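You operate a simulated robot arm through the tools that you are given. There is no shell and no other tool. Be economical: measure what you need, move in short steps, check, and stop when the job is done.

Carry out the task below with a simulated robot arm. There is one attempt and no reset: what you move stays moved.

Task
Lock off the drive, then top up the chain bath to its yellow line from the oil jug.
Fine: stand the jug back where it was and shut the chain guard; the lock-off switch stays off. Set down upright: oil jug. Where these are worked on the way, their far stop is far enough and under half their travel is too little: chain guard.
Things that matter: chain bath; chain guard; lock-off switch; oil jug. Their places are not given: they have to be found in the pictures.

It is judged by the outcome, as a careful person would: the job done as asked, and still so three seconds after it is handed in. It fails if anything else is knocked over, pushed out of place, dropped, spilled or broken.

Robot
A 6-joint arm with a two-finger parallel gripper, fixed in place. Base frame: the origin is at the foot of the arm, x ahead of it, y to its left, z up; the work surface is at about z = 700. Lengths are in mm, angles in rad, forces in N, time in s.
With the tool pointing down near the work surface it reaches from about 220 to 620 mm from the base axis. Its first joint turns from -1.152 to 1.152 rad. Payload 2.7 kg.
The tool frame sits at the grasp point between the pads (the TCP): z along the fingers, y along the line on which they close. The tips reach 23 mm beyond it. The gripper opens to 94 mm. The fingers are 38 mm wide and 10 mm thick; the gripper's body (54 by 96 mm) begins 39 mm behind the TCP.
Orientation is told as [roll, pitch, yaw] about the base's x, y, z axes, in that order, counted from this pose: with the fingers straight down and closing along the base's y, the tool's x points along the base's -x, its y along +y and its z along -z.

Tools
- The arm moves only by the tool servo_tool. Its argument "plan" is a list of rows, each a list of 3 entries, a list of its own where there are three numbers: the shift along the tool's x, y, z in mm, then the turn, a rotation vector about the tool's x, y, z in rad, then the opening in per cent of the stroke, from 0 (shut) to 100 (fully open). In form: [[[x, y, z], [wx, wy, wz], claw], ...]. A call has 1 to 20 rows; each row shifts and turns the commanded pose from where the row before left it, along the tool's axes as they then stand. A row lasts 0.2 s, in which the tool goes at most 50 mm and 0.15 rad; a call with a longer step from one row to the next is refused whole, and so is a gripper value outside its range. Where a pose cannot be reached the arm comes as near as it can. A force on the tool above 90 N (or 10 N above the force at the start of the call, whichever is more), or a blocked arm, ends the call early, and 0.2 s more pass. Each finger travels about 45 mm/s and halts on what it meets, pressing with about 43 N; the grip force reading is that of the motor and also rises with nothing between the fingers. The clock runs only during rows and for 0.2 s after the last one: add rows that do not move to give the fingers time. It gives the time, the measured TCP pose, the force on the tool (base axes), the opening and the grip force at its end, in the units of the frame above (readings bear some noise), with the torque about the TCP (base axes, N m) and any sound that the robot's microphone picked up, and new pictures: "pictures" is both (left out), scene, wrist or none.
- Cameras (640 x 400 px; columns grow to the right, rows downward): "scene" is fixed at [80, -421.5, 1385.6]; the picture's right is [0.83, -0.55, 0.00], its down [-0.34, -0.51, -0.79] and it looks along [0.44, 0.66, -0.61] (base axes); focal length 264 px, centre (320, 200). "wrist" rides on the gripper at [87, 16, -74] in the tool frame; the picture's right is [-0.18, 0.98, 0.00], its down [-0.58, -0.11, -0.81] and it looks along [-0.79, -0.15, 0.59] (tool axes); focal length 243 px, centre (320, 200).
- point_at(camera, pixels): for up to 12 pixels [column, row] of the newest picture of that camera ("zoom" is the newest enlarged one), the place [x, y, z] in the base frame of the surface seen there, good to about 2 mm, but the place of the scene camera against the robot may be out by one fixed shift of up to 25 mm in any direction. No time passes.
- inspect(camera, box): a new picture of the part [left, top, right, bottom] of that camera's present view, enlarged. No time passes.
- sign_off(): hands the job in; it is judged then, once.

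Go step by step. Measure first, check grasps and placings, and put right what went wrong. The budget is 80 turns and 200 pictures, counting those below and the enlarged ones. Unless the task says otherwise, let go and move clear before handing in, and close with one line.

The tools are called as name(argument=value, ...) on one line, values as JSON. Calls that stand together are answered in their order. servo_tool: Moves the arm, as the interface text tells. Its arguments: {"type":"object","properties":{"plan":{"type":"array","items":{"type":"array"}},"pictures":{"type":"string","enum":["both","scene","wrist","none"]}},"required":["plan"]} The other tools are called the same way: point_at (camera, pixels) gives the place of the surface under pixels of a picture; inspect (camera, box) takes an enlarged picture of a part of a camera's view; sign_off () hands the job in.

At the start:

```text
time: 0.0
position: [388.7, 98.2, 1078.4]
orientation: [0.0, 0.001, -0.001]
ft_force: [0.4, 0.2, 1.4]
wrist_torque: [-0.03, 0.0, 0.03]
width: 94.4
finger_force: 0.2
```

scene: 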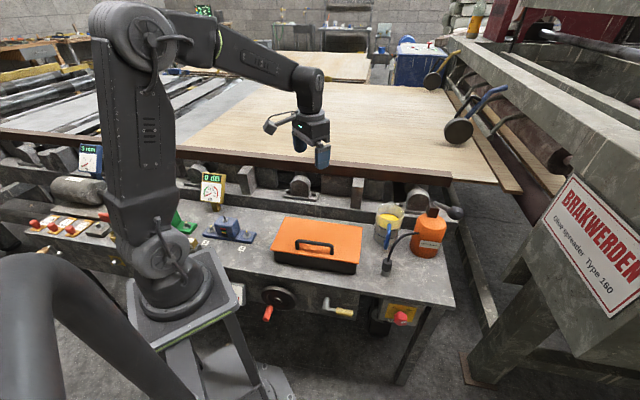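
wrist: 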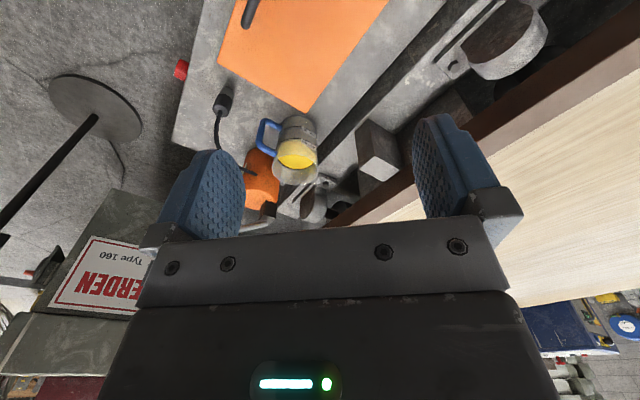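

The scene shows an orange box with a handle (around 318,243), a jug with yellow liquid (390,222), an orange bottle and panels along the bench front. I'll enlarge these first.

inspect(camera="scene", box=[240, 180, 480, 330])

inspect(camera="scene", box=[0, 130, 260, 290])

inspect(camera="wrist", box=[160, 0, 420, 230])

```text
2.67 times, centred on (360, 255) of scene
```

zoom: 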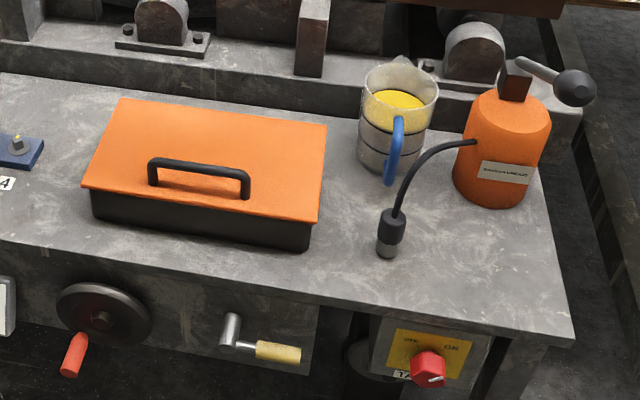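

```text
2.46 times, centred on (130, 210) of scene
```

zoom: 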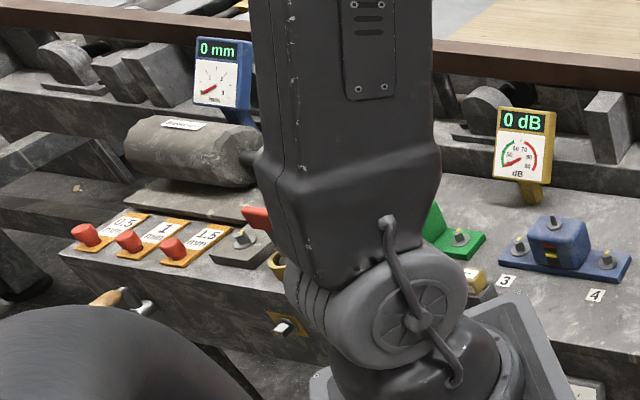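

```text
1.74 times, centred on (290, 115) of wrist
```

zoom: 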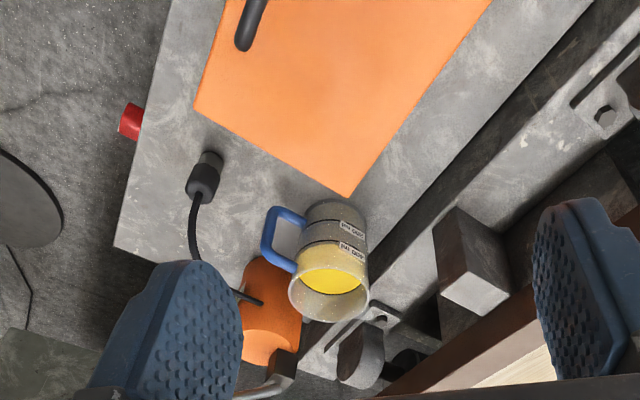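

The orange lid with a handle is likely the chain guard. The red knob on the yellow OFF/ON plate is the lock-off switch, and the clear jug with the blue handle is the oil jug. Next I'll zoom in on the switch and measure.

inspect(camera="scene", box=[370, 290, 434, 330])

point_at(camera="scene", pixels=[[286, 217], [361, 228], [357, 263], [272, 251], [298, 241], [331, 249], [315, 243], [390, 215], [388, 235], [385, 246], [402, 316], [389, 309]])

inspect(camera="scene", box=[360, 190, 456, 250])

point_at(camera="wrist", pixels=[[219, 62], [305, 112], [388, 0], [245, 27], [181, 69], [296, 152], [297, 120], [264, 140], [294, 180], [223, 102], [174, 140], [250, 0]])

```text
10.00 times, centred on (402, 310) of scene
```

zoom: 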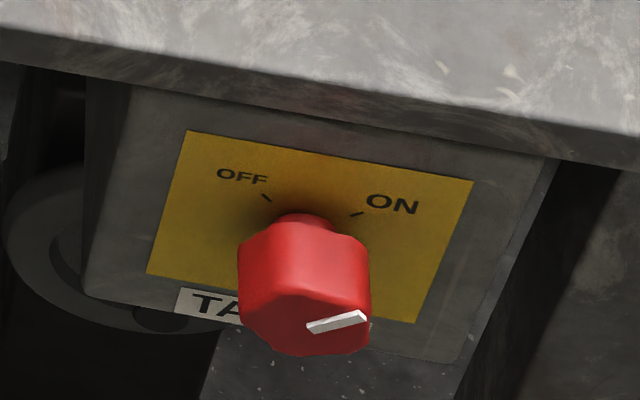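

```text
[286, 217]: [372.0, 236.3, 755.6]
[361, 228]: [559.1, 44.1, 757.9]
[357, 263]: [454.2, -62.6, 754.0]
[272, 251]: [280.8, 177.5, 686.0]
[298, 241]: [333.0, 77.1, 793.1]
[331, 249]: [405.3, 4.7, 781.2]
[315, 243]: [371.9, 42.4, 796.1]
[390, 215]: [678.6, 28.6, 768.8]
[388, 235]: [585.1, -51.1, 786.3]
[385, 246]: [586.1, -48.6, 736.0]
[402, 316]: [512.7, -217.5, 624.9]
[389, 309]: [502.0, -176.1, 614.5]
```

```text
6.67 times, centred on (408, 220) of scene
```

zoom: 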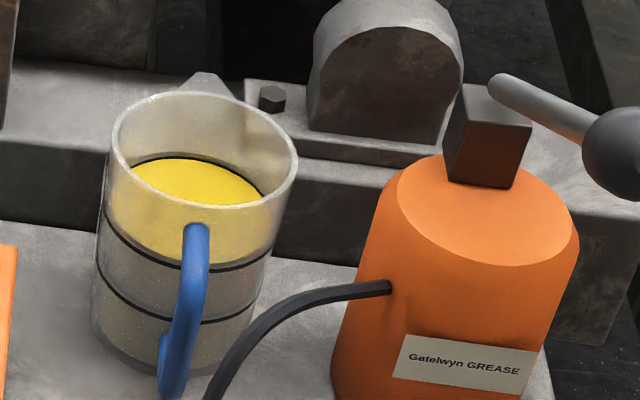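

```text
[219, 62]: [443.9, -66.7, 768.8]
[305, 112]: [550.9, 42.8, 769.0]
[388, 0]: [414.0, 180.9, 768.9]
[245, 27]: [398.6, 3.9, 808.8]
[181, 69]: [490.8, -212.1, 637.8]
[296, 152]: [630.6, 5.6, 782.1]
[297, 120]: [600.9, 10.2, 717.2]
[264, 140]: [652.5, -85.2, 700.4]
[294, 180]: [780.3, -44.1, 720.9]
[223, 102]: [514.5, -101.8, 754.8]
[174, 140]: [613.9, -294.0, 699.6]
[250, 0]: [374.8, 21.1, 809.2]
```

Comparing the two cameras, the scene readings need roughly (-9,-2,+12) added. The lid's near→far direction is about (0.7,0.7), so the bench is turned 45° and the switch faces (-0.7,-0.7). I'll measure the switch surroundings and the handle more closely.

inspect(camera="scene", box=[310, 260, 470, 360])

point_at(camera="scene", pixels=[[389, 304], [416, 309], [385, 317], [412, 322], [402, 323], [398, 322], [407, 322], [400, 311], [400, 296], [340, 285], [322, 306], [350, 313]])

inspect(camera="scene", box=[264, 205, 376, 275])

point_at(camera="scene", pixels=[[301, 240], [315, 242], [329, 246], [297, 249], [332, 253], [287, 222], [360, 232], [271, 248], [358, 259], [358, 270], [274, 259], [405, 327]])

```text
4.00 times, centred on (390, 310) of scene
```

zoom: 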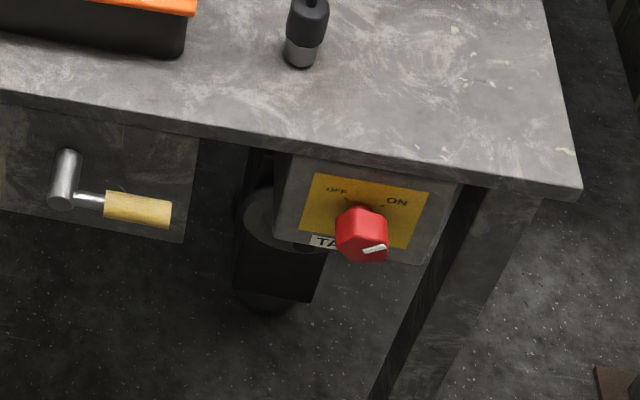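

```text
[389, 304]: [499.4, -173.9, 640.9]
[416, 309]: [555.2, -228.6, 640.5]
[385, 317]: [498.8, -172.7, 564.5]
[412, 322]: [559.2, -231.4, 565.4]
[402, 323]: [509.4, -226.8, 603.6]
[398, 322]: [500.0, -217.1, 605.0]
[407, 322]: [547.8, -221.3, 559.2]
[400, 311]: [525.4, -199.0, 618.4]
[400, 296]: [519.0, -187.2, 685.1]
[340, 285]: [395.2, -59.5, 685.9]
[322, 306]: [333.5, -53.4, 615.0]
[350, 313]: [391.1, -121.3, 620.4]
```

```text
5.71 times, centred on (320, 240) of scene
```

zoom: 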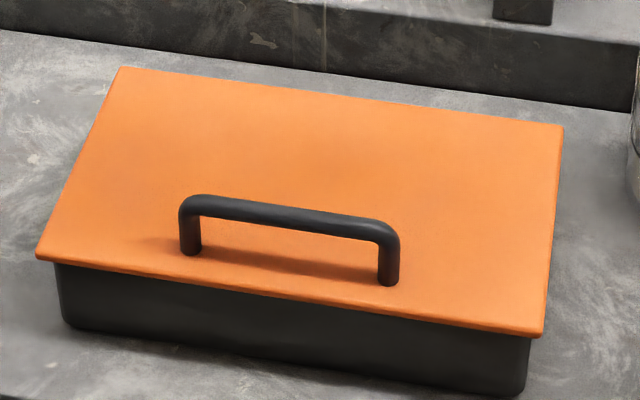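

```text
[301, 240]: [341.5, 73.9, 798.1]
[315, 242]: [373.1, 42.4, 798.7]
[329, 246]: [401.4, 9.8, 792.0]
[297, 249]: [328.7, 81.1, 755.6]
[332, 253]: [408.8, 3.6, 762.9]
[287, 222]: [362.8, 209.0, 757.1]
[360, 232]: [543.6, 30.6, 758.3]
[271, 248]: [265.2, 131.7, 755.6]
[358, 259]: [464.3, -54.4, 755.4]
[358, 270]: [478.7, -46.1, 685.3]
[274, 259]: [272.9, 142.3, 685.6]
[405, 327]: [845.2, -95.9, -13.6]
```

The plate lies flush with the bench edge, with its normal along (-0.707,-0.707). The knob front is at about (496,-227,616) in the robot frame, sticks out about 31 mm and has a radius of about 20 mm. I'll check the machine at right for clearance and start moving there, high up.

point_at(camera="scene", pixels=[[480, 240], [580, 180], [460, 375], [520, 240], [600, 250], [560, 345], [440, 52], [420, 245], [386, 270], [20, 300], [460, 212], [432, 220]])

servo_tool(plan=[[[0, -40, 0], [0, 0, 0], 0], [[0, -45, 0], [0, 0, 0], 0], [[0, -45, 0], [0, 0, 0], 0], [[0, -45, 0], [0, 0, 0], 0], [[0, -45, 0], [0, 0, 0], 0], [[0, -45, 0], [0, 0, 0], 0], [[0, -40, 0], [0, 0, -0.131], 0], [[0, 0, 0], [0, 0, -0.131], 0], [[0, 0, 0], [0, 0, -0.131], 0], [[0, 0, 0], [0, 0, -0.131], 0], [[0, 0, 0], [0, 0, -0.131], 0], [[0, 0, 0], [0, 0, -0.131], 0]])

```text
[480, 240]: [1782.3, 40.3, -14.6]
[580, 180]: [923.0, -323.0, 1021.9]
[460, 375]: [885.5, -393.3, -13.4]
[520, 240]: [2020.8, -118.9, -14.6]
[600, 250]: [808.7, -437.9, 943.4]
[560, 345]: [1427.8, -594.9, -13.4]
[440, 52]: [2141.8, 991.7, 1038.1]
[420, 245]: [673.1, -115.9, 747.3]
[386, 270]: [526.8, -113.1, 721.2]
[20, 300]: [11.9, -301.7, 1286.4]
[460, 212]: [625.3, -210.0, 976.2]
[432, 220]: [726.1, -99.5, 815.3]
```

```text
time: 2.6
position: [389.5, -206.4, 1079.3]
orientation: [0.0, 0.001, 0.791]
ft_force: [0.1, 0.1, 0.0]
wrist_torque: [-0.02, 0.01, -0.02]
width: 0.0
finger_force: 42.2
```

scene: 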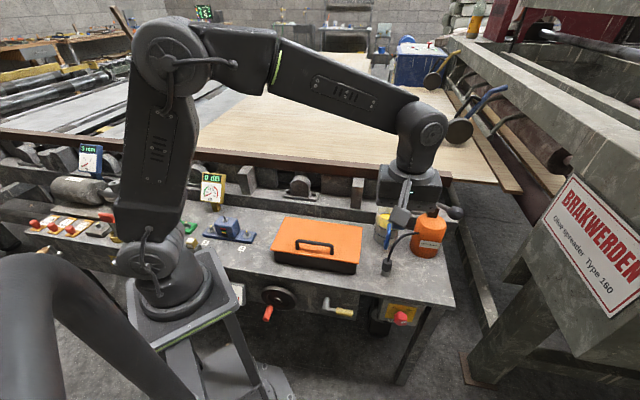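
wrist: 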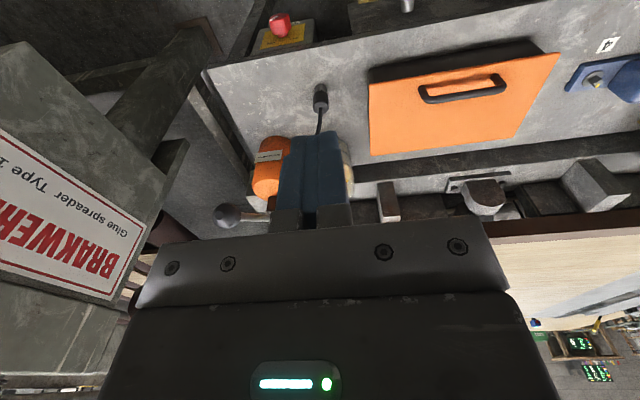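

The pose is as commanded and the wrist view sees the switch at (280,25). I'll back off in front of the bench, then tilt the tool to horizontal while still high.

point_at(camera="wrist", pixels=[[280, 14], [272, 22], [290, 22], [262, 47], [302, 45], [305, 20], [285, 35], [419, 92], [505, 82], [461, 91], [370, 83], [560, 52]])

servo_tool(plan=[[[25, -30, 0], [0, 0, 0], 0], [[25, -30, 0], [0, 0, 0], 0], [[24, -28, 0], [0, -0.1, 0], 0], [[0, 0, 0], [0, -0.147, 0], 0], [[0, 0, 0], [0, -0.147, 0], 0], [[0, 0, 0], [0, -0.147, 0], 0], [[0, 0, 0], [0, -0.147, 0], 0], [[0, 0, 0], [0, -0.147, 0], 0], [[0, 0, 0], [0, -0.147, 0], 0], [[0, 0, 0], [0, -0.147, 0], 0], [[0, 0, 0], [0, -0.147, 0], 0], [[0, 0, 0], [0, -0.147, 0], 0], [[0, 0, 0], [0, -0.147, 0], 0]])

```text
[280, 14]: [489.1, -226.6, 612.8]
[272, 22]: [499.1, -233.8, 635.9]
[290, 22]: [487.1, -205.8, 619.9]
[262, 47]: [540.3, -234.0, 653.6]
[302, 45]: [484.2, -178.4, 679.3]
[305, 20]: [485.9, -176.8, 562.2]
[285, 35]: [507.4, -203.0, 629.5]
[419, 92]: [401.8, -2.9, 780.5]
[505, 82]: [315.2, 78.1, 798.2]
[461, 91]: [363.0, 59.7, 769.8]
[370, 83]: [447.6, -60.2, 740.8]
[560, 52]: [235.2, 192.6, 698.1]
```

```text
time: 5.4
position: [399.4, -321.5, 1078.1]
orientation: [-2.673, -1.57, -2.824]
ft_force: [-0.5, 0.1, 0.5]
wrist_torque: [0.04, 0.04, 0.02]
width: 0.1
finger_force: 42.5
```

scene: 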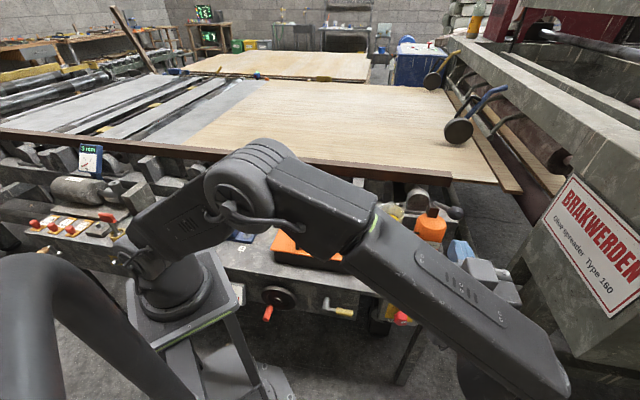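
wrist: 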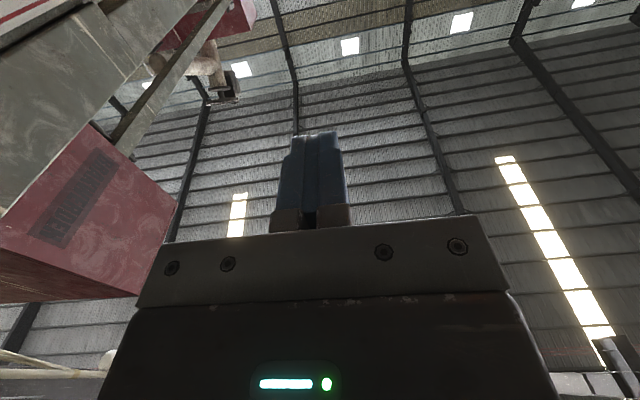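

The tool is now horizontal and pointing at the bench. The wrist readings put the knob front centre near (489,-227,615) and the plate 31 mm behind it. I'll descend in front of it while opening the gripper.

servo_tool(plan=[[[42, 0, 0], [0, 0, 0], 80], [[42, 0, 0], [0, 0, 0], 80], [[42, 0, 0], [0, 0, 0], 80], [[42, 0, 0], [0, 0, 0], 80], [[42, 0, 0], [0, 0, 0], 80], [[42, 0, 0], [0, 0, 0], 80], [[42, 0, 0], [0, 0, 0], 80], [[42, 0, 0], [0, 0, 0], 80]])

```text
time: 7.2
position: [399.4, -322.8, 743.4]
orientation: [-0.911, -1.569, 1.698]
ft_force: [0.0, 0.7, -0.4]
wrist_torque: [0.03, 0.0, -0.01]
width: 75.0
finger_force: 0.0
```

scene: 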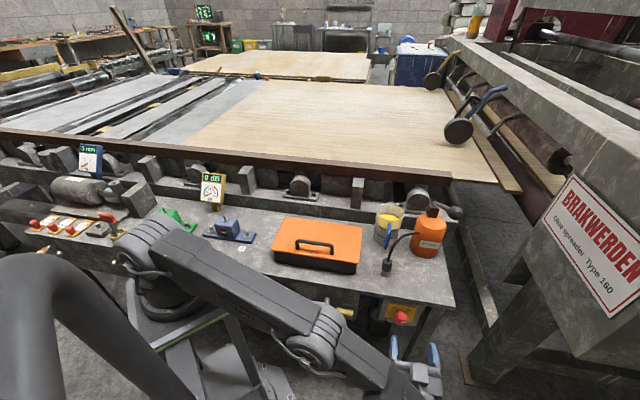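
wrist: 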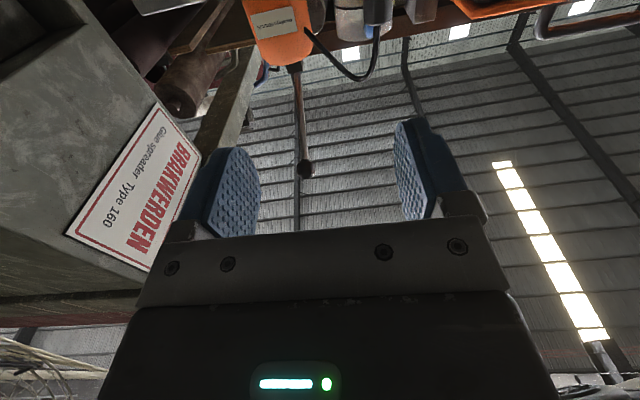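

The arm is clear in front. I'll go down the last 128 mm, shift 4 mm sideways and roll the gripper +0.75 rad ready for the turn.

servo_tool(plan=[[[43, 4, 0], [0, 0, 0], 80], [[43, 0, 0], [0, 0, 0], 80], [[42, 0, 0], [0, 0, 0], 80], [[0, 0, 0], [0, 0, 0.15], 80], [[0, 0, 0], [0, 0, 0.15], 80], [[0, 0, 0], [0, 0, 0.15], 80], [[0, 0, 0], [0, 0, 0.15], 80], [[0, 0, 0], [0, 0, 0.15], 80], [[0, 0, 0], [0, 0, 0], 80]])

inspect(camera="scene", box=[340, 280, 468, 360])

```text
time: 9.2
position: [396.3, -320.4, 677.2]
orientation: [1.571, -0.819, -0.784]
ft_force: [0.2, 0.0, 0.1]
wrist_torque: [-0.01, -0.02, 0.04]
width: 75.0
finger_force: 0.1
out of reach, approached as far as the arm can: row 2, 3
```

scene: 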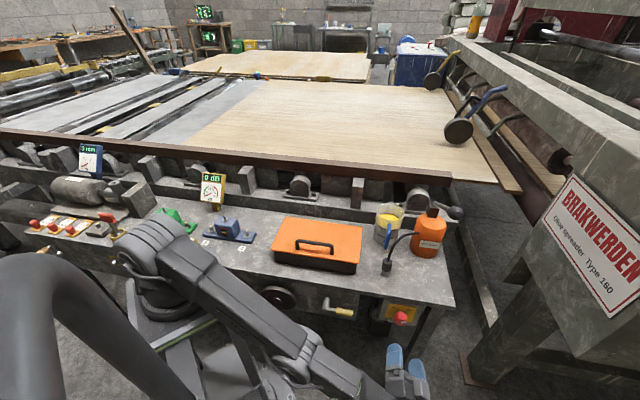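
wrist: 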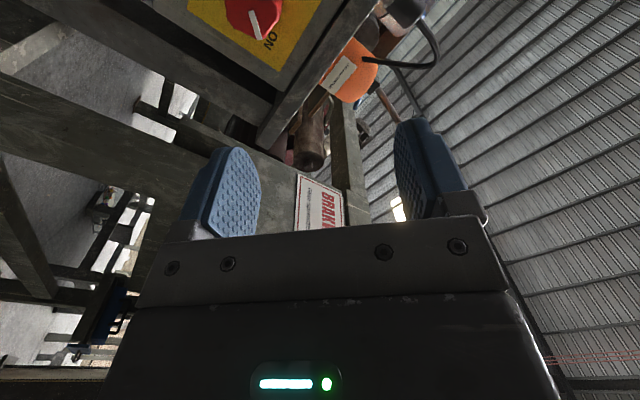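

```text
5.00 times, centred on (404, 320) of scene
```

zoom: 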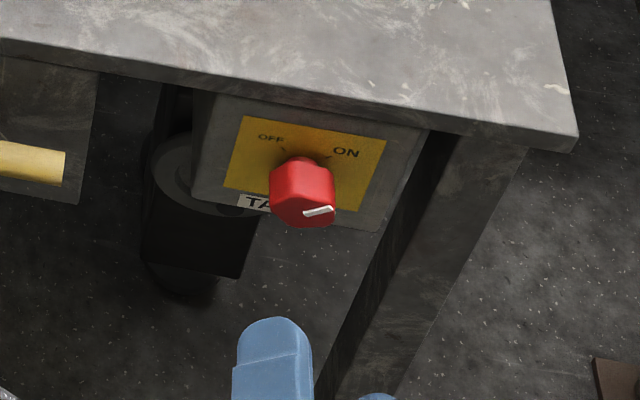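

Heights below z≈677 are out of reach this far out. The wrist view at (255,20) now shows the knob with its white mark towards ON. I'll move forward along the tool and then try lower, since the wrist will be closer to the base there.

servo_tool(plan=[[[0, 0, 25], [0, 0, 0], 80], [[0, 0, 25], [0, 0, 0], 80], [[0, 0, 25], [0, 0, 0], 80], [[0, 0, 0], [0, 0, 0], 80]])

```text
time: 10.2
position: [448.8, -266.2, 678.5]
orientation: [1.57, -0.821, -0.784]
ft_force: [0.7, 0.6, 0.2]
wrist_torque: [0.01, 0.0, 0.0]
width: 75.2
finger_force: 0.1
```

scene: 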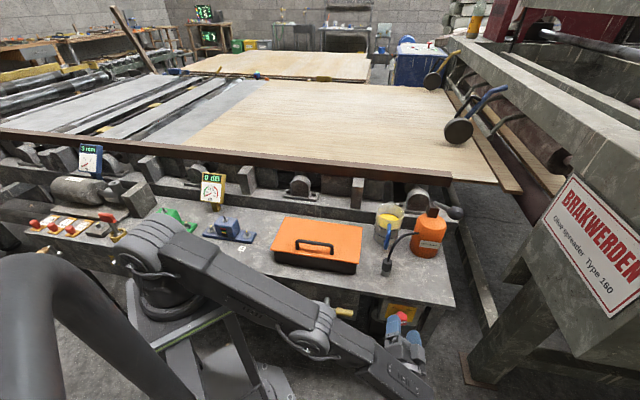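
wrist: 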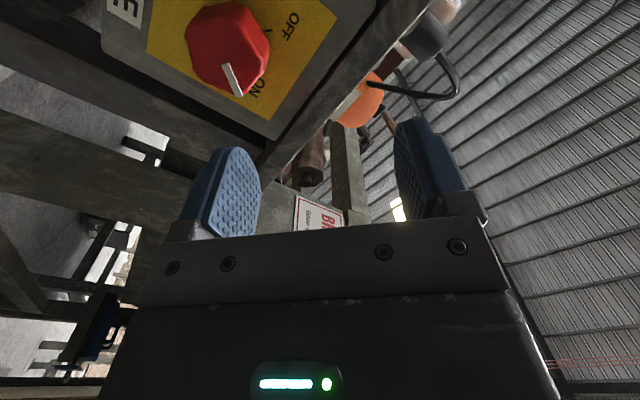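

Here I measure the knob and ticks in the wrist view (knob (228,45), mark (232,80)) and try going down.

point_at(camera="wrist", pixels=[[217, 58], [230, 66], [239, 93], [250, 75], [195, 75], [230, 10], [268, 30], [252, 77], [151, 50], [275, 118], [190, 2], [335, 10]])

servo_tool(plan=[[[14.6, -13.6, 0], [0, 0, 0], 80], [[14.6, -13.6, 0], [0, 0, 0], 80], [[0, 0, 0], [0, 0, 0], 80]])

```text
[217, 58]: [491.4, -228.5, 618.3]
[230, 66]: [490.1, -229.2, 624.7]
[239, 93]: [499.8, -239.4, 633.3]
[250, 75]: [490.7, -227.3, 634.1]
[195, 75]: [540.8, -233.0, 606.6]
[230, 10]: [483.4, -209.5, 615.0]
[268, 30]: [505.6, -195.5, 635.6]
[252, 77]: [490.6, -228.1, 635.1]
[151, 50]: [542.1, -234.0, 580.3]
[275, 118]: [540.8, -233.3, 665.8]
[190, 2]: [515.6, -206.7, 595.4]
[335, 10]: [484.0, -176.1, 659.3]
```

```text
time: 11.0
position: [448.6, -265.5, 659.6]
orientation: [1.567, -0.82, -0.784]
ft_force: [-0.6, -0.1, 0.2]
wrist_torque: [0.0, 0.02, 0.0]
width: 75.0
finger_force: 0.0
out of reach, approached as far as the arm can: row 2
```

scene: 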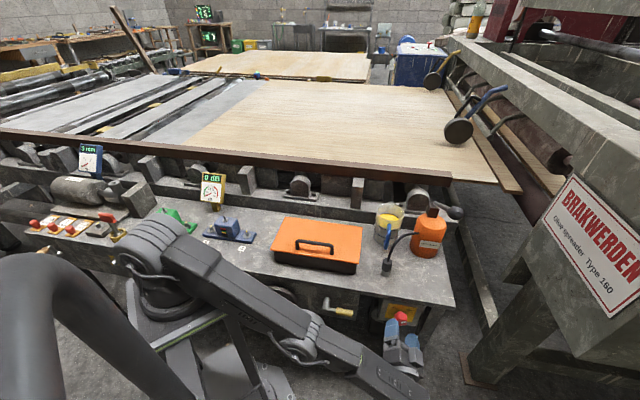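
wrist: 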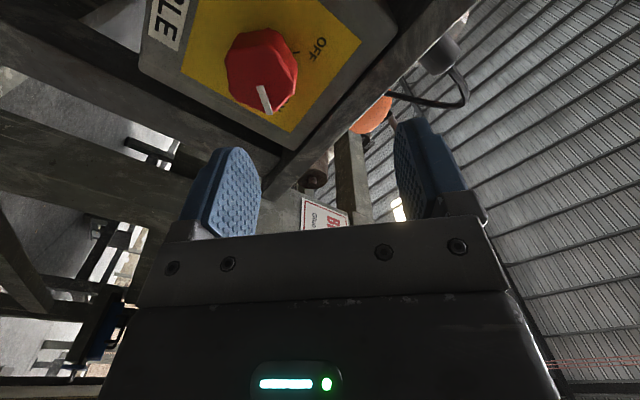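

The descent stopped at z≈660, so a pure horizontal approach is reach-limited; I'll tilt the tool so the wrist sits higher and nearer the base. First I'll measure the knob and ticks precisely from here.

inspect(camera="wrist", box=[140, 0, 396, 160])

```text
2.50 times, centred on (268, 80) of wrist
```

zoom: 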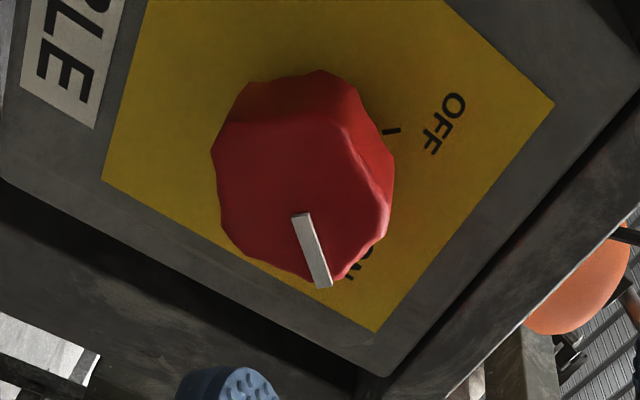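

point_at(camera="zoom", pixels=[[302, 218], [323, 284], [297, 200], [220, 185], [295, 122], [383, 215], [300, 265], [384, 132], [398, 129], [553, 104], [375, 330], [104, 180]])

```text
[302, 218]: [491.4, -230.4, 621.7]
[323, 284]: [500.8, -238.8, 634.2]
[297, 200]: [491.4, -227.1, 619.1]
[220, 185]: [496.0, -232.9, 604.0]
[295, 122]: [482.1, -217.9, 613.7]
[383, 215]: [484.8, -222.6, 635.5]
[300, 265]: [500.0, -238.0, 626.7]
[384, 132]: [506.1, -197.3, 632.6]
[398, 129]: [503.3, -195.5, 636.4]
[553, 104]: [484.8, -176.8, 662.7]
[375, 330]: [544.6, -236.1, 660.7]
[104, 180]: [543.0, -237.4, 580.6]
```

The marks are clear: ON is at +45°, OFF at −45°, so the turn is 90° counter-clockwise seen from the front. The knob front centre is at about (491,-229.5,620.5) with the plate 33 mm behind. I'll undo the roll, tilt the tool 0.4 rad down and descend while still standing off.

servo_tool(plan=[[[0, 0, 0], [0, 0, -0.15], 80], [[0, 0, 0], [0, 0, -0.15], 80], [[0, 0, 0], [0, 0, -0.15], 80], [[0, 0, 0], [0, 0, -0.15], 80], [[0, 0, 0], [0, 0, -0.15], 80], [[0, 0, 0], [0, 0.14, 0], 80], [[0, 0, 0], [0, 0.13, 0], 80], [[0, 0, 0], [0, 0.13, 0], 80], [[18, 0, 7.6], [0, 0, 0], 80], [[18, 0, 7.6], [0, 0, 0], 80], [[0, 0, 0], [0, 0, 0], 80]])

```text
time: 13.4
position: [448.0, -266.3, 620.9]
orientation: [-0.001, -1.17, 0.786]
ft_force: [0.1, 0.4, 0.3]
wrist_torque: [0.01, -0.03, -0.02]
width: 75.2
finger_force: 0.1
```

scene: 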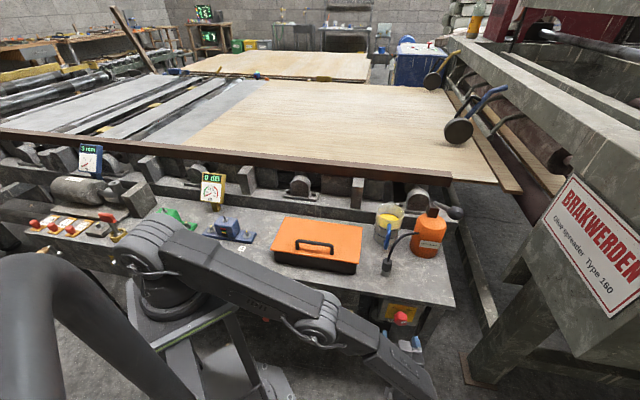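
wrist: 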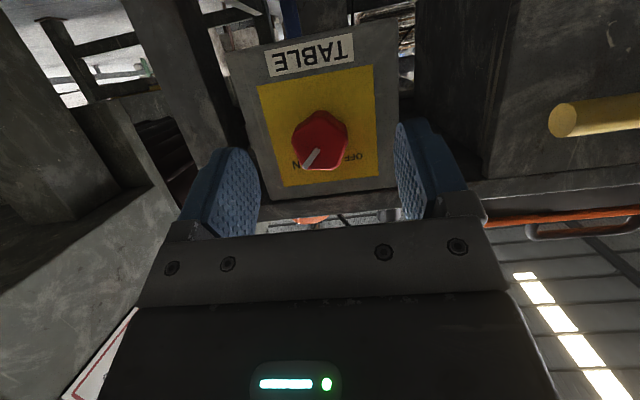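

The plate is labelled "TABLE", so there may be another lock-off switch for the drive. I'll look for it before turning anything.

inspect(camera="scene", box=[0, 190, 160, 290])

inspect(camera="scene", box=[200, 270, 360, 370])

inspect(camera="wrist", box=[240, 20, 400, 120])

inspect(camera="scene", box=[150, 190, 310, 290])

```text
4.00 times, centred on (80, 240) of scene
```

zoom: 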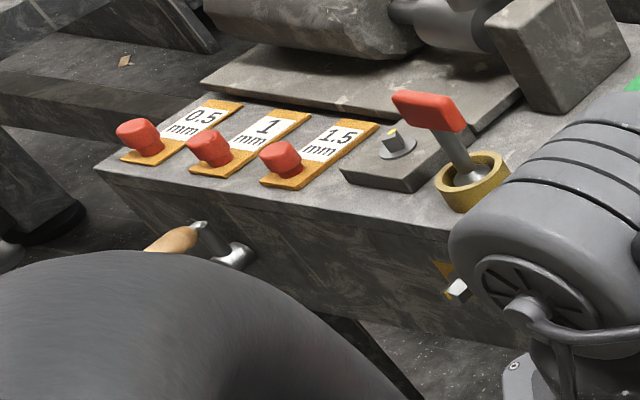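

```text
4.00 times, centred on (280, 320) of scene
```

zoom: 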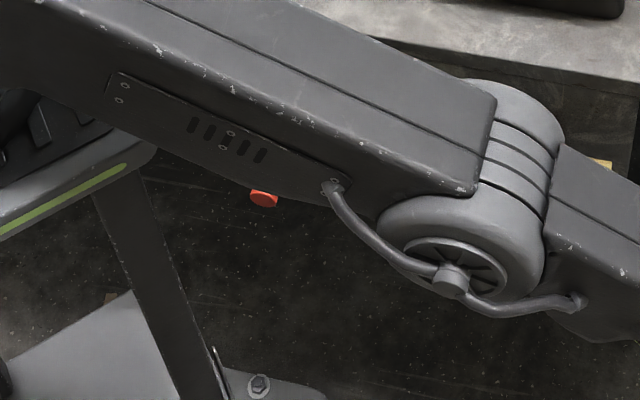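

```text
4.00 times, centred on (320, 70) of wrist
```

zoom: 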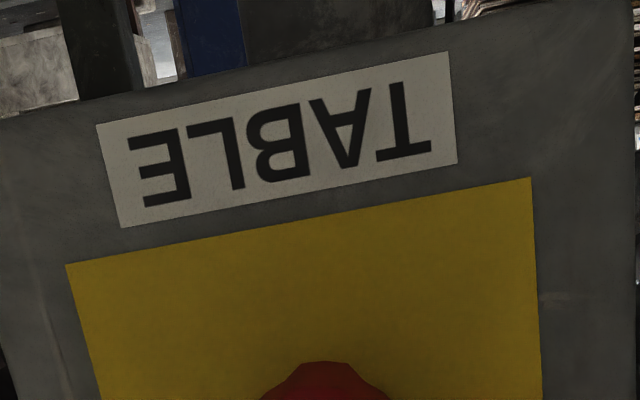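

```text
4.00 times, centred on (230, 240) of scene
```

zoom: 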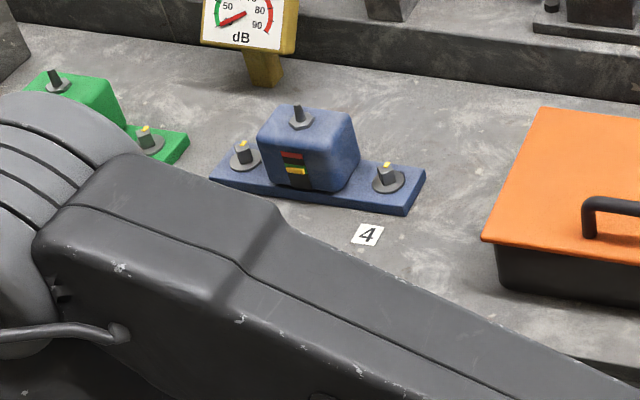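

There is a partly hidden orange plate with a white knob at about (114,262) on the bench front, behind the arm's shoulder. I'll raise the arm to uncover it and the front panel.

servo_tool(plan=[[[-38.7, 0, -16.3], [0, 0, 0], 80], [[-38.7, 0, -16.3], [0, 0, 0], 80], [[-38.7, 0, -16.3], [0, 0, 0], 80], [[-38.7, 0, -16.3], [0, 0, 0], 80], [[-38.7, 0, -16.3], [0, 0, 0], 80], [[-38.7, 0, -16.3], [0, 0, 0], 80], [[-38.7, 0, -16.3], [0, 0, 0], 80], [[-38.7, 0, -16.3], [0, 0, 0], 80], [[-38.7, 0, -16.3], [0, 0, 0], 80]], pictures="scene")

inspect(camera="scene", box=[70, 230, 166, 290])

inspect(camera="scene", box=[200, 260, 360, 360])

```text
time: 15.4
position: [448.9, -265.8, 997.3]
orientation: [-0.001, -1.169, 0.788]
ft_force: [-0.2, 0.3, 0.0]
wrist_torque: [0.01, 0.0, 0.02]
width: 75.2
finger_force: 0.0
```

scene: 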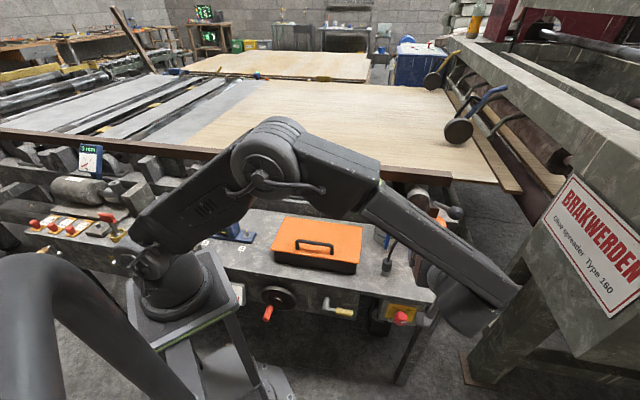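

```text
6.67 times, centred on (118, 260) of scene
```

zoom: 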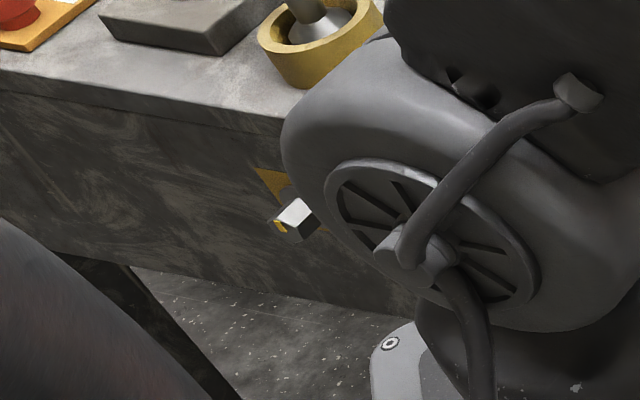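

```text
4.00 times, centred on (280, 310) of scene
```

zoom: 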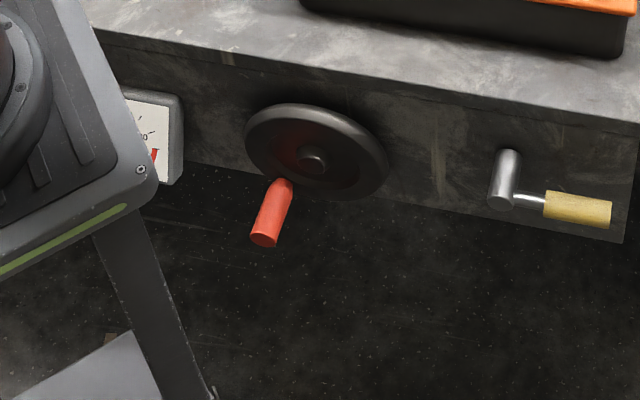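

The other item is a small key by the toggle lever, not an OFF/ON isolator, so the yellow/red "TABLE" OFF/ON switch is the lock-off. I'll go back down, centre on it, and rehearse the 90° turn in the air at standoff to check reach.

servo_tool(plan=[[[38.6, -4, 16.3], [0, 0, 0], 80], [[38.6, 0, 16.3], [0, 0, 0], 80], [[38.6, 0, 16.3], [0, 0, 0], 80], [[38.6, 0, 16.3], [0, 0, 0], 80], [[38.6, 0, 16.3], [0, 0, 0], 80], [[38.6, 0, 16.3], [0, 0, 0], 80], [[38.6, 0, 16.3], [0, 0, 0], 80], [[38.6, 0, 16.3], [0, 0, 0], 80], [[38.6, 0, 16.3], [0, 0, 0], 80], [[0, 0, 0], [0.0556, 0, -0.1315], 80], [[0, 0, 0], [0.0556, 0, -0.1315], 80], [[0, 0, 0], [0.0556, 0, -0.1315], 80], [[0, 0, 0], [0.0556, 0, -0.1315], 80], [[0, 0, 0], [0.0556, 0, -0.1315], 80], [[0, 0, 0], [0.0556, 0, -0.1315], 80], [[0, 0, 0], [0.0556, 0, -0.1315], 80], [[0, 0, 0], [0.0556, 0, -0.1315], 80], [[0, 0, 0], [0.0556, 0, -0.1315], 80], [[0, 0, 0], [0.0556, 0, -0.1315], 80], [[0, 0, 0], [0.0556, 0, -0.1315], 80]])

```text
time: 19.6
position: [506.5, -324.4, 655.2]
orientation: [-1.282, -0.593, 1.866]
ft_force: [-0.7, -0.5, 0.3]
wrist_torque: [0.01, 0.05, -0.03]
width: 75.2
finger_force: 0.1
out of reach, approached as far as the arm can: row 13, 14, 15, 16, 17, 18, 19, 20
```

scene: 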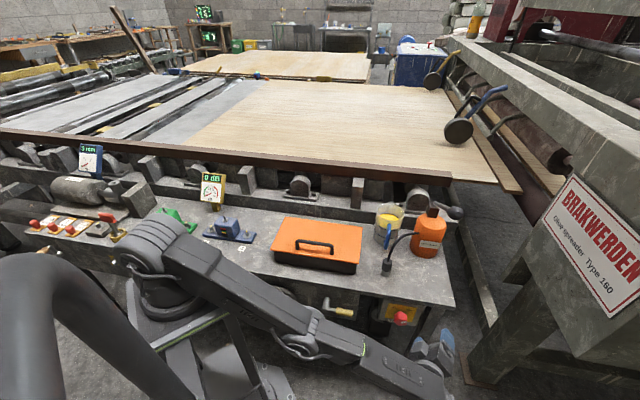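
wrist: 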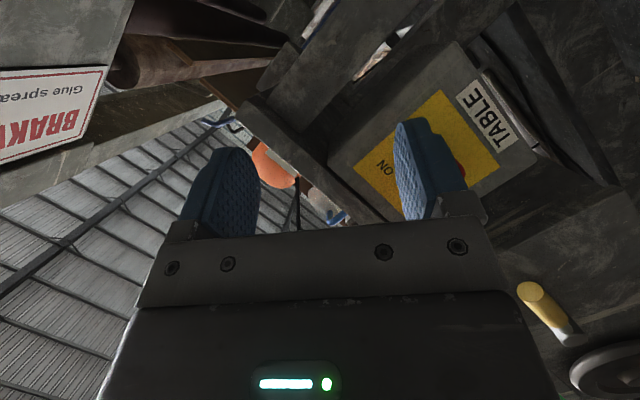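

The side-tilted pose isn't reachable, because the wrist has to stay high. I'll turn the knob in smaller bites with the tool tilted down more steeply. First I undo the air turn, shift back to centre and increase the tilt.

servo_tool(plan=[[[-28.5, 23.7, -12.1], [-0.0511, 0, 0.1209], 80], [[-28.5, 23.7, -12.1], [-0.0511, 0, 0.1209], 80], [[0, 0, 0], [-0.0511, 0, 0.1209], 80], [[0, 0, 0], [-0.0511, 0, 0.1209], 80], [[0, 0, 0], [-0.0511, 0, 0.1209], 80], [[0, 0, 0], [-0.0511, 0, 0.1209], 80], [[0, 0, 0], [-0.0511, 0, 0.1209], 80], [[0, 0, 0], [0, 0.12, 0], 80], [[0, 0, 0], [0, 0.12, 0], 80], [[0, 0, 0], [0, 0.11, 0], 80], [[0, 0, 0], [0, 0, 0], 80]])

```text
time: 22.0
position: [470.5, -288.5, 632.1]
orientation: [0.002, -0.819, 0.781]
ft_force: [1.1, -0.3, 0.5]
wrist_torque: [-0.02, -0.05, -0.05]
width: 75.2
finger_force: 0.1
out of reach, approached as far as the arm can: row 1, 2, 7
```

scene: 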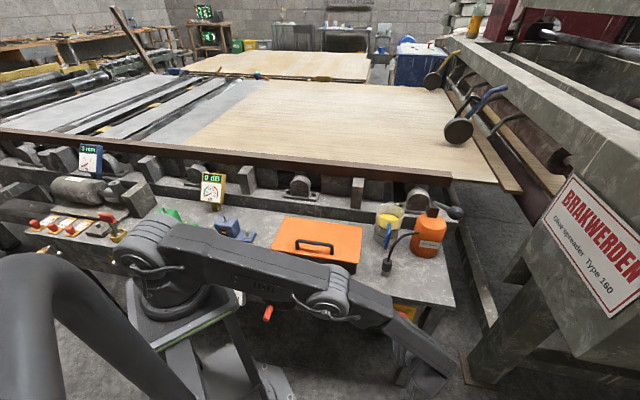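
wrist: 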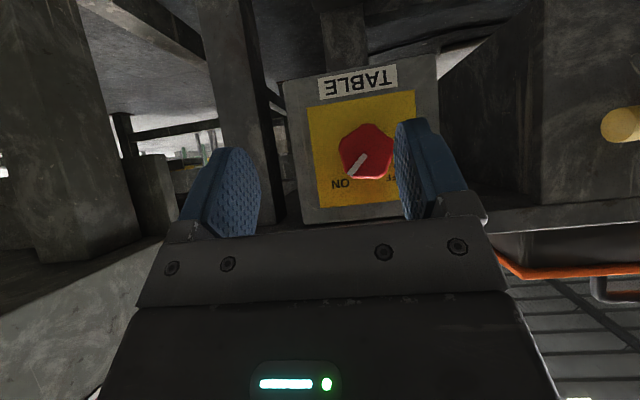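

Tilt is now 0.75 rad. I'll centre sideways (+27 mm along tool y), drop to z=620 and test the rotation range about the knob axis (+0.3 to −0.6).

servo_tool(plan=[[[8.4, 27.2, 7.9], [0, 0, 0], 80], [[0, 0, 0], [-0.1024, 0, 0.1095], 80], [[0, 0, 0], [-0.1024, 0, 0.1095], 80], [[0, 0, 0], [0, 0, 0], 80]], pictures="none")

servo_tool(plan=[[[0, 0, 0], [0.1024, 0, -0.1095], 80], [[0, 0, 0], [0.1024, 0, -0.1095], 80], [[0, 0, 0], [0.1024, 0, -0.1095], 80], [[0, 0, 0], [0.1024, 0, -0.1095], 80], [[0, 0, 0], [0.1024, 0, -0.1095], 80], [[0, 0, 0], [0.1024, 0, -0.1095], 80], [[0, 0, 0], [0, 0, 0], 80]])

```text
time: 23.0
position: [450.2, -269.5, 619.1]
orientation: [0.428, -0.773, 0.475]
ft_force: [-1.0, 0.0, 0.2]
wrist_torque: [0.02, 0.0, 0.04]
width: 75.4
finger_force: 0.1
```

```text
time: 24.6
position: [489.8, -306.8, 608.1]
orientation: [-0.78, -0.652, 1.325]
ft_force: [0.2, 0.6, -0.1]
wrist_torque: [0.0, 0.01, 0.0]
width: 75.4
finger_force: 0.0
out of reach, approached as far as the arm can: row 5, 6
```

scene: 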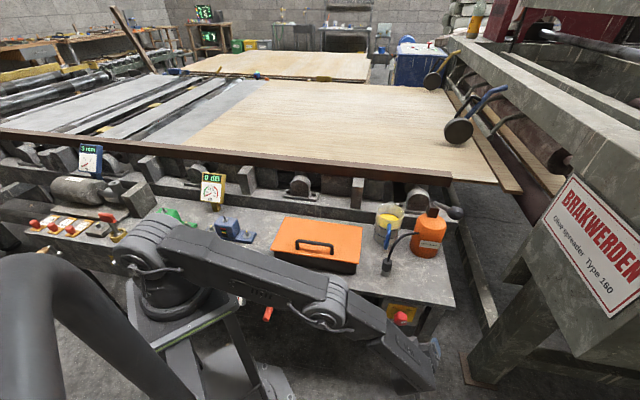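
wrist: 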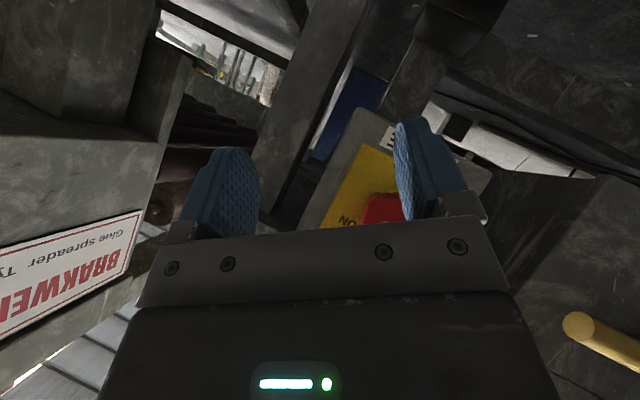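

Turning left of −0.3 pushes the arm off to the right, while +0.3 is fine, so I'll test the positive side. I undo the turn, recentre, then rotate out to +0.9.

servo_tool(plan=[[[0, 0, 0], [-0.1014, 0, 0.1084], 80], [[0, 0, 0], [-0.1014, 0, 0.1084], 80], [[0, 0, 0], [-0.1014, 0, 0.1084], 80], [[0, 0, 0], [-0.1014, 0, 0.1084], 80], [[-4.4, 27, -4.1], [0, 0, 0], 80], [[-4.4, 27, -4.1], [0, 0, 0], 80], [[0, 0, 0], [0, 0, 0], 80]], pictures="none")

servo_tool(plan=[[[0, 0, 0], [-0.1024, 0, 0.1095], 80], [[0, 0, 0], [-0.1024, 0, 0.1095], 80], [[0, 0, 0], [-0.1024, 0, 0.1095], 80], [[0, 0, 0], [-0.1024, 0, 0.1095], 80], [[0, 0, 0], [-0.1024, 0, 0.1095], 80], [[0, 0, 0], [-0.1024, 0, 0.1095], 80], [[0, 0, 0], [0, 0, 0], 80]])

```text
time: 26.2
position: [448.0, -264.9, 623.7]
orientation: [-0.006, -0.821, 0.79]
ft_force: [-0.4, -0.3, 0.6]
wrist_torque: [0.0, 0.01, 0.04]
width: 75.2
finger_force: 0.1
out of reach, approached as far as the arm can: row 4
```

```text
time: 27.8
position: [398.0, -228.3, 634.1]
orientation: [1.073, -0.474, 0.087]
ft_force: [-0.3, 0.1, 0.6]
wrist_torque: [-0.01, 0.01, 0.0]
width: 75.3
finger_force: 0.0
out of reach, approached as far as the arm can: row 4, 5, 6
```

scene: 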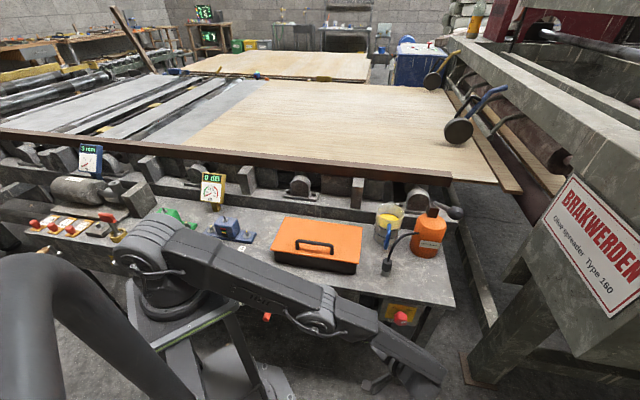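
wrist: 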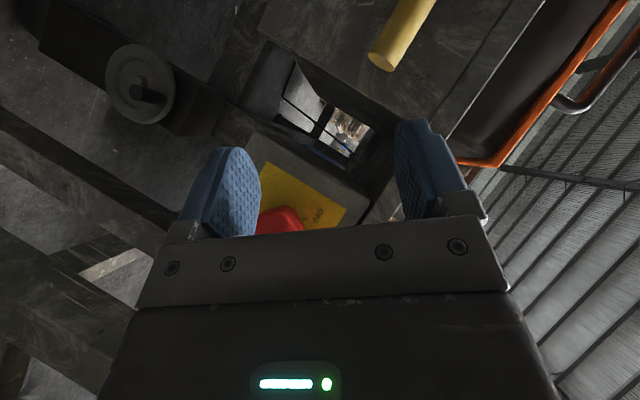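

Usable range here is about ±0.35 rad, so I'll turn the knob in several bites. I return to neutral and check the pose.

servo_tool(plan=[[[0, 0, 0], [0.1024, 0, -0.1095], 80], [[0, 0, 0], [0.1024, 0, -0.1095], 80], [[0, 0, 0], [0.1024, 0, -0.1095], 80], [[0, 0, 0], [0.1024, 0, -0.1095], 80], [[0, 0, 0], [0.1024, 0, -0.1095], 80], [[0, 0, 0], [0.1024, 0, -0.1095], 80], [[0, -20, 0], [0, 0, 0], 80], [[0, -20, 0], [0, 0, 0], 80], [[0, -21, 0], [0, 0, 0], 80], [[0, 0, 0], [0, 0, 0], 80]])

```text
time: 30.0
position: [441.4, -271.8, 634.7]
orientation: [-0.006, -0.82, 0.789]
ft_force: [0.0, -0.5, 0.3]
wrist_torque: [-0.02, -0.02, -0.01]
width: 75.0
finger_force: 0.0
```

scene: 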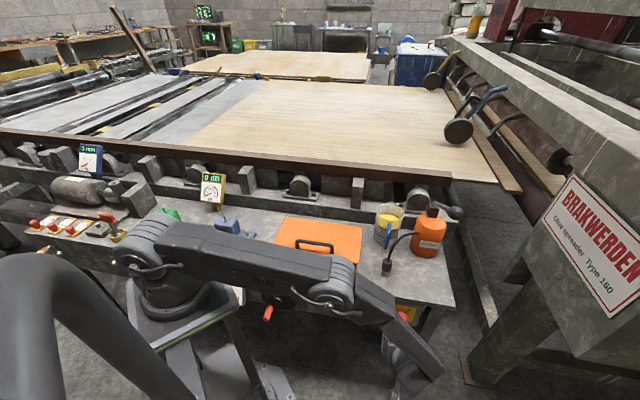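
wrist: 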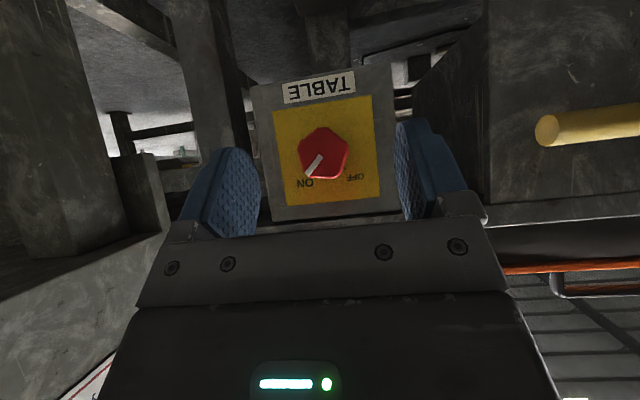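

Neutral again, with the knob centred at (323,153). I'll line up (5 mm right, 14 mm down), go forward 63 mm along the knob axis with the jaws straddling it, then rotate open to +0.3.

servo_tool(plan=[[[10.4, -5.2, 9.7], [0, 0, 0], 80], [[-14.35, 0, 15.3], [0, 0, 0], 80], [[-14.35, 0, 15.3], [0, 0, 0], 80], [[-14.35, 0, 15.3], [0, 0, 0], 80], [[0, 0, 0], [0, 0, 0], 80]])

```text
time: 31.2
position: [488.3, -231.3, 619.7]
orientation: [-0.006, -0.82, 0.787]
ft_force: [0.4, 0.3, 0.1]
wrist_torque: [0.01, 0.01, -0.01]
width: 75.4
finger_force: 0.2
```

scene: 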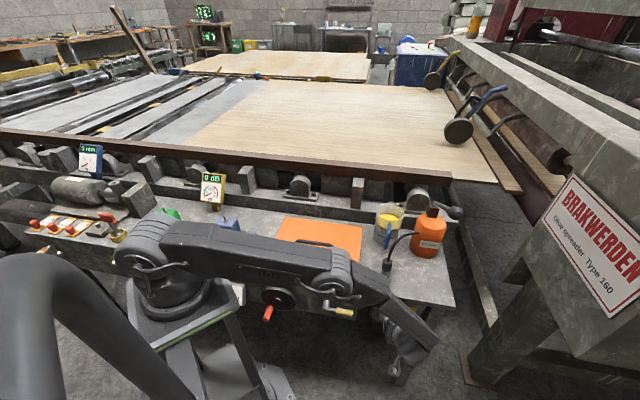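
wrist: 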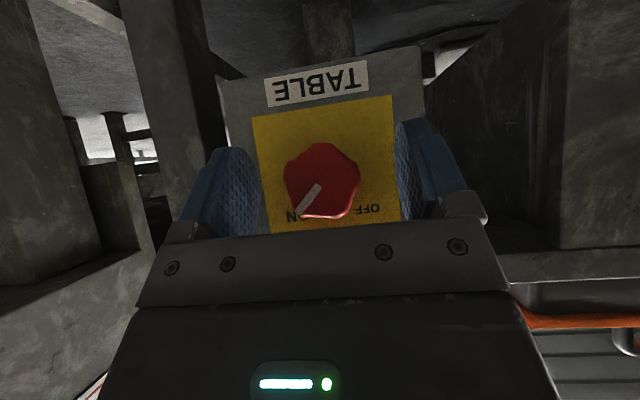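

The jaws straddle the knob with no contact. I rotate to +0.45 with the jaws open and then close.

servo_tool(plan=[[[0, 0, 0], [-0.1024, 0, 0.1095], 80], [[0, 0, 0], [-0.1024, 0, 0.1095], 80], [[0, 0, 0], [-0.1024, 0, 0.1095], 80], [[0, 0, 0], [0, 0, 0], 80]])

```text
time: 32.2
position: [482.6, -227.2, 622.4]
orientation: [0.613, -0.719, 0.351]
ft_force: [-0.9, -0.3, -0.4]
wrist_torque: [-0.01, -0.01, 0.0]
width: 75.1
finger_force: 0.0
out of reach, approached as far as the arm can: row 3
```

scene: 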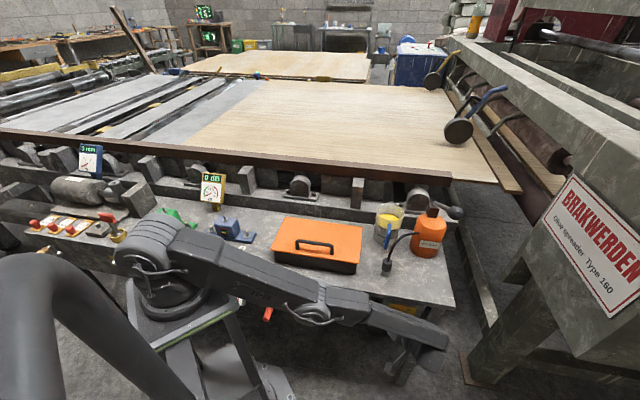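
wrist: 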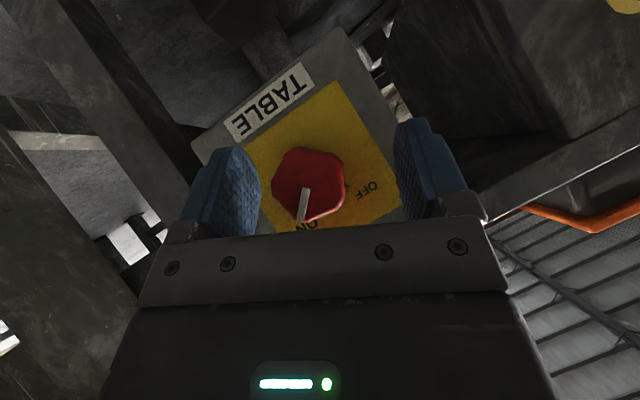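

The limit is about +0.4. I back off 0.1 rad, recentre on the knob and close on it.

servo_tool(plan=[[[0, 0, 0], [0.0683, 0, -0.073], 80], [[-2.9, -7.7, 1.9], [0, 0, 0], 80], [[0, 0, 0], [0, 0, 0], 80], [[0, 0, 0], [0, 0, 0], 0], [[0, 0, 0], [0, 0, 0], 0], [[0, 0, 0], [0, 0, 0], 0], [[0, 0, 0], [0, 0, 0], 0], [[0, 0, 0], [0, 0, 0], 0]])

```text
time: 34.0
position: [490.1, -231.1, 621.6]
orientation: [0.486, -0.761, 0.437]
ft_force: [-2.1, 2.0, 2.0]
wrist_torque: [0.06, -0.07, 0.23]
width: 39.2
finger_force: 45.8
```

scene: 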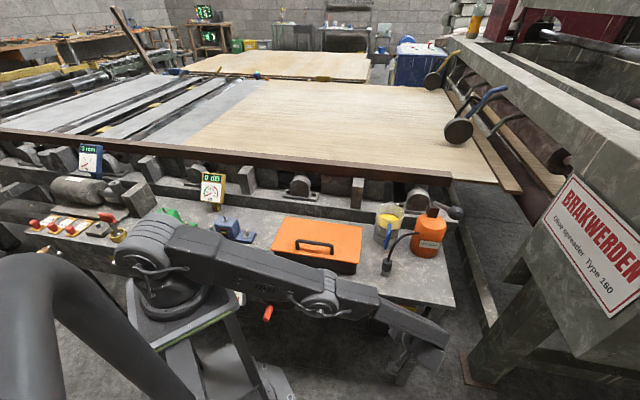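
wrist: 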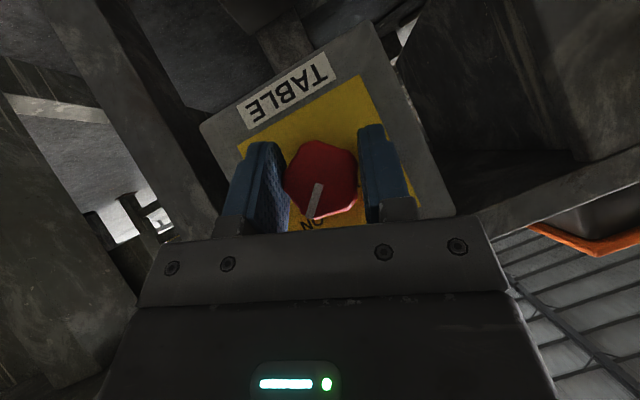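

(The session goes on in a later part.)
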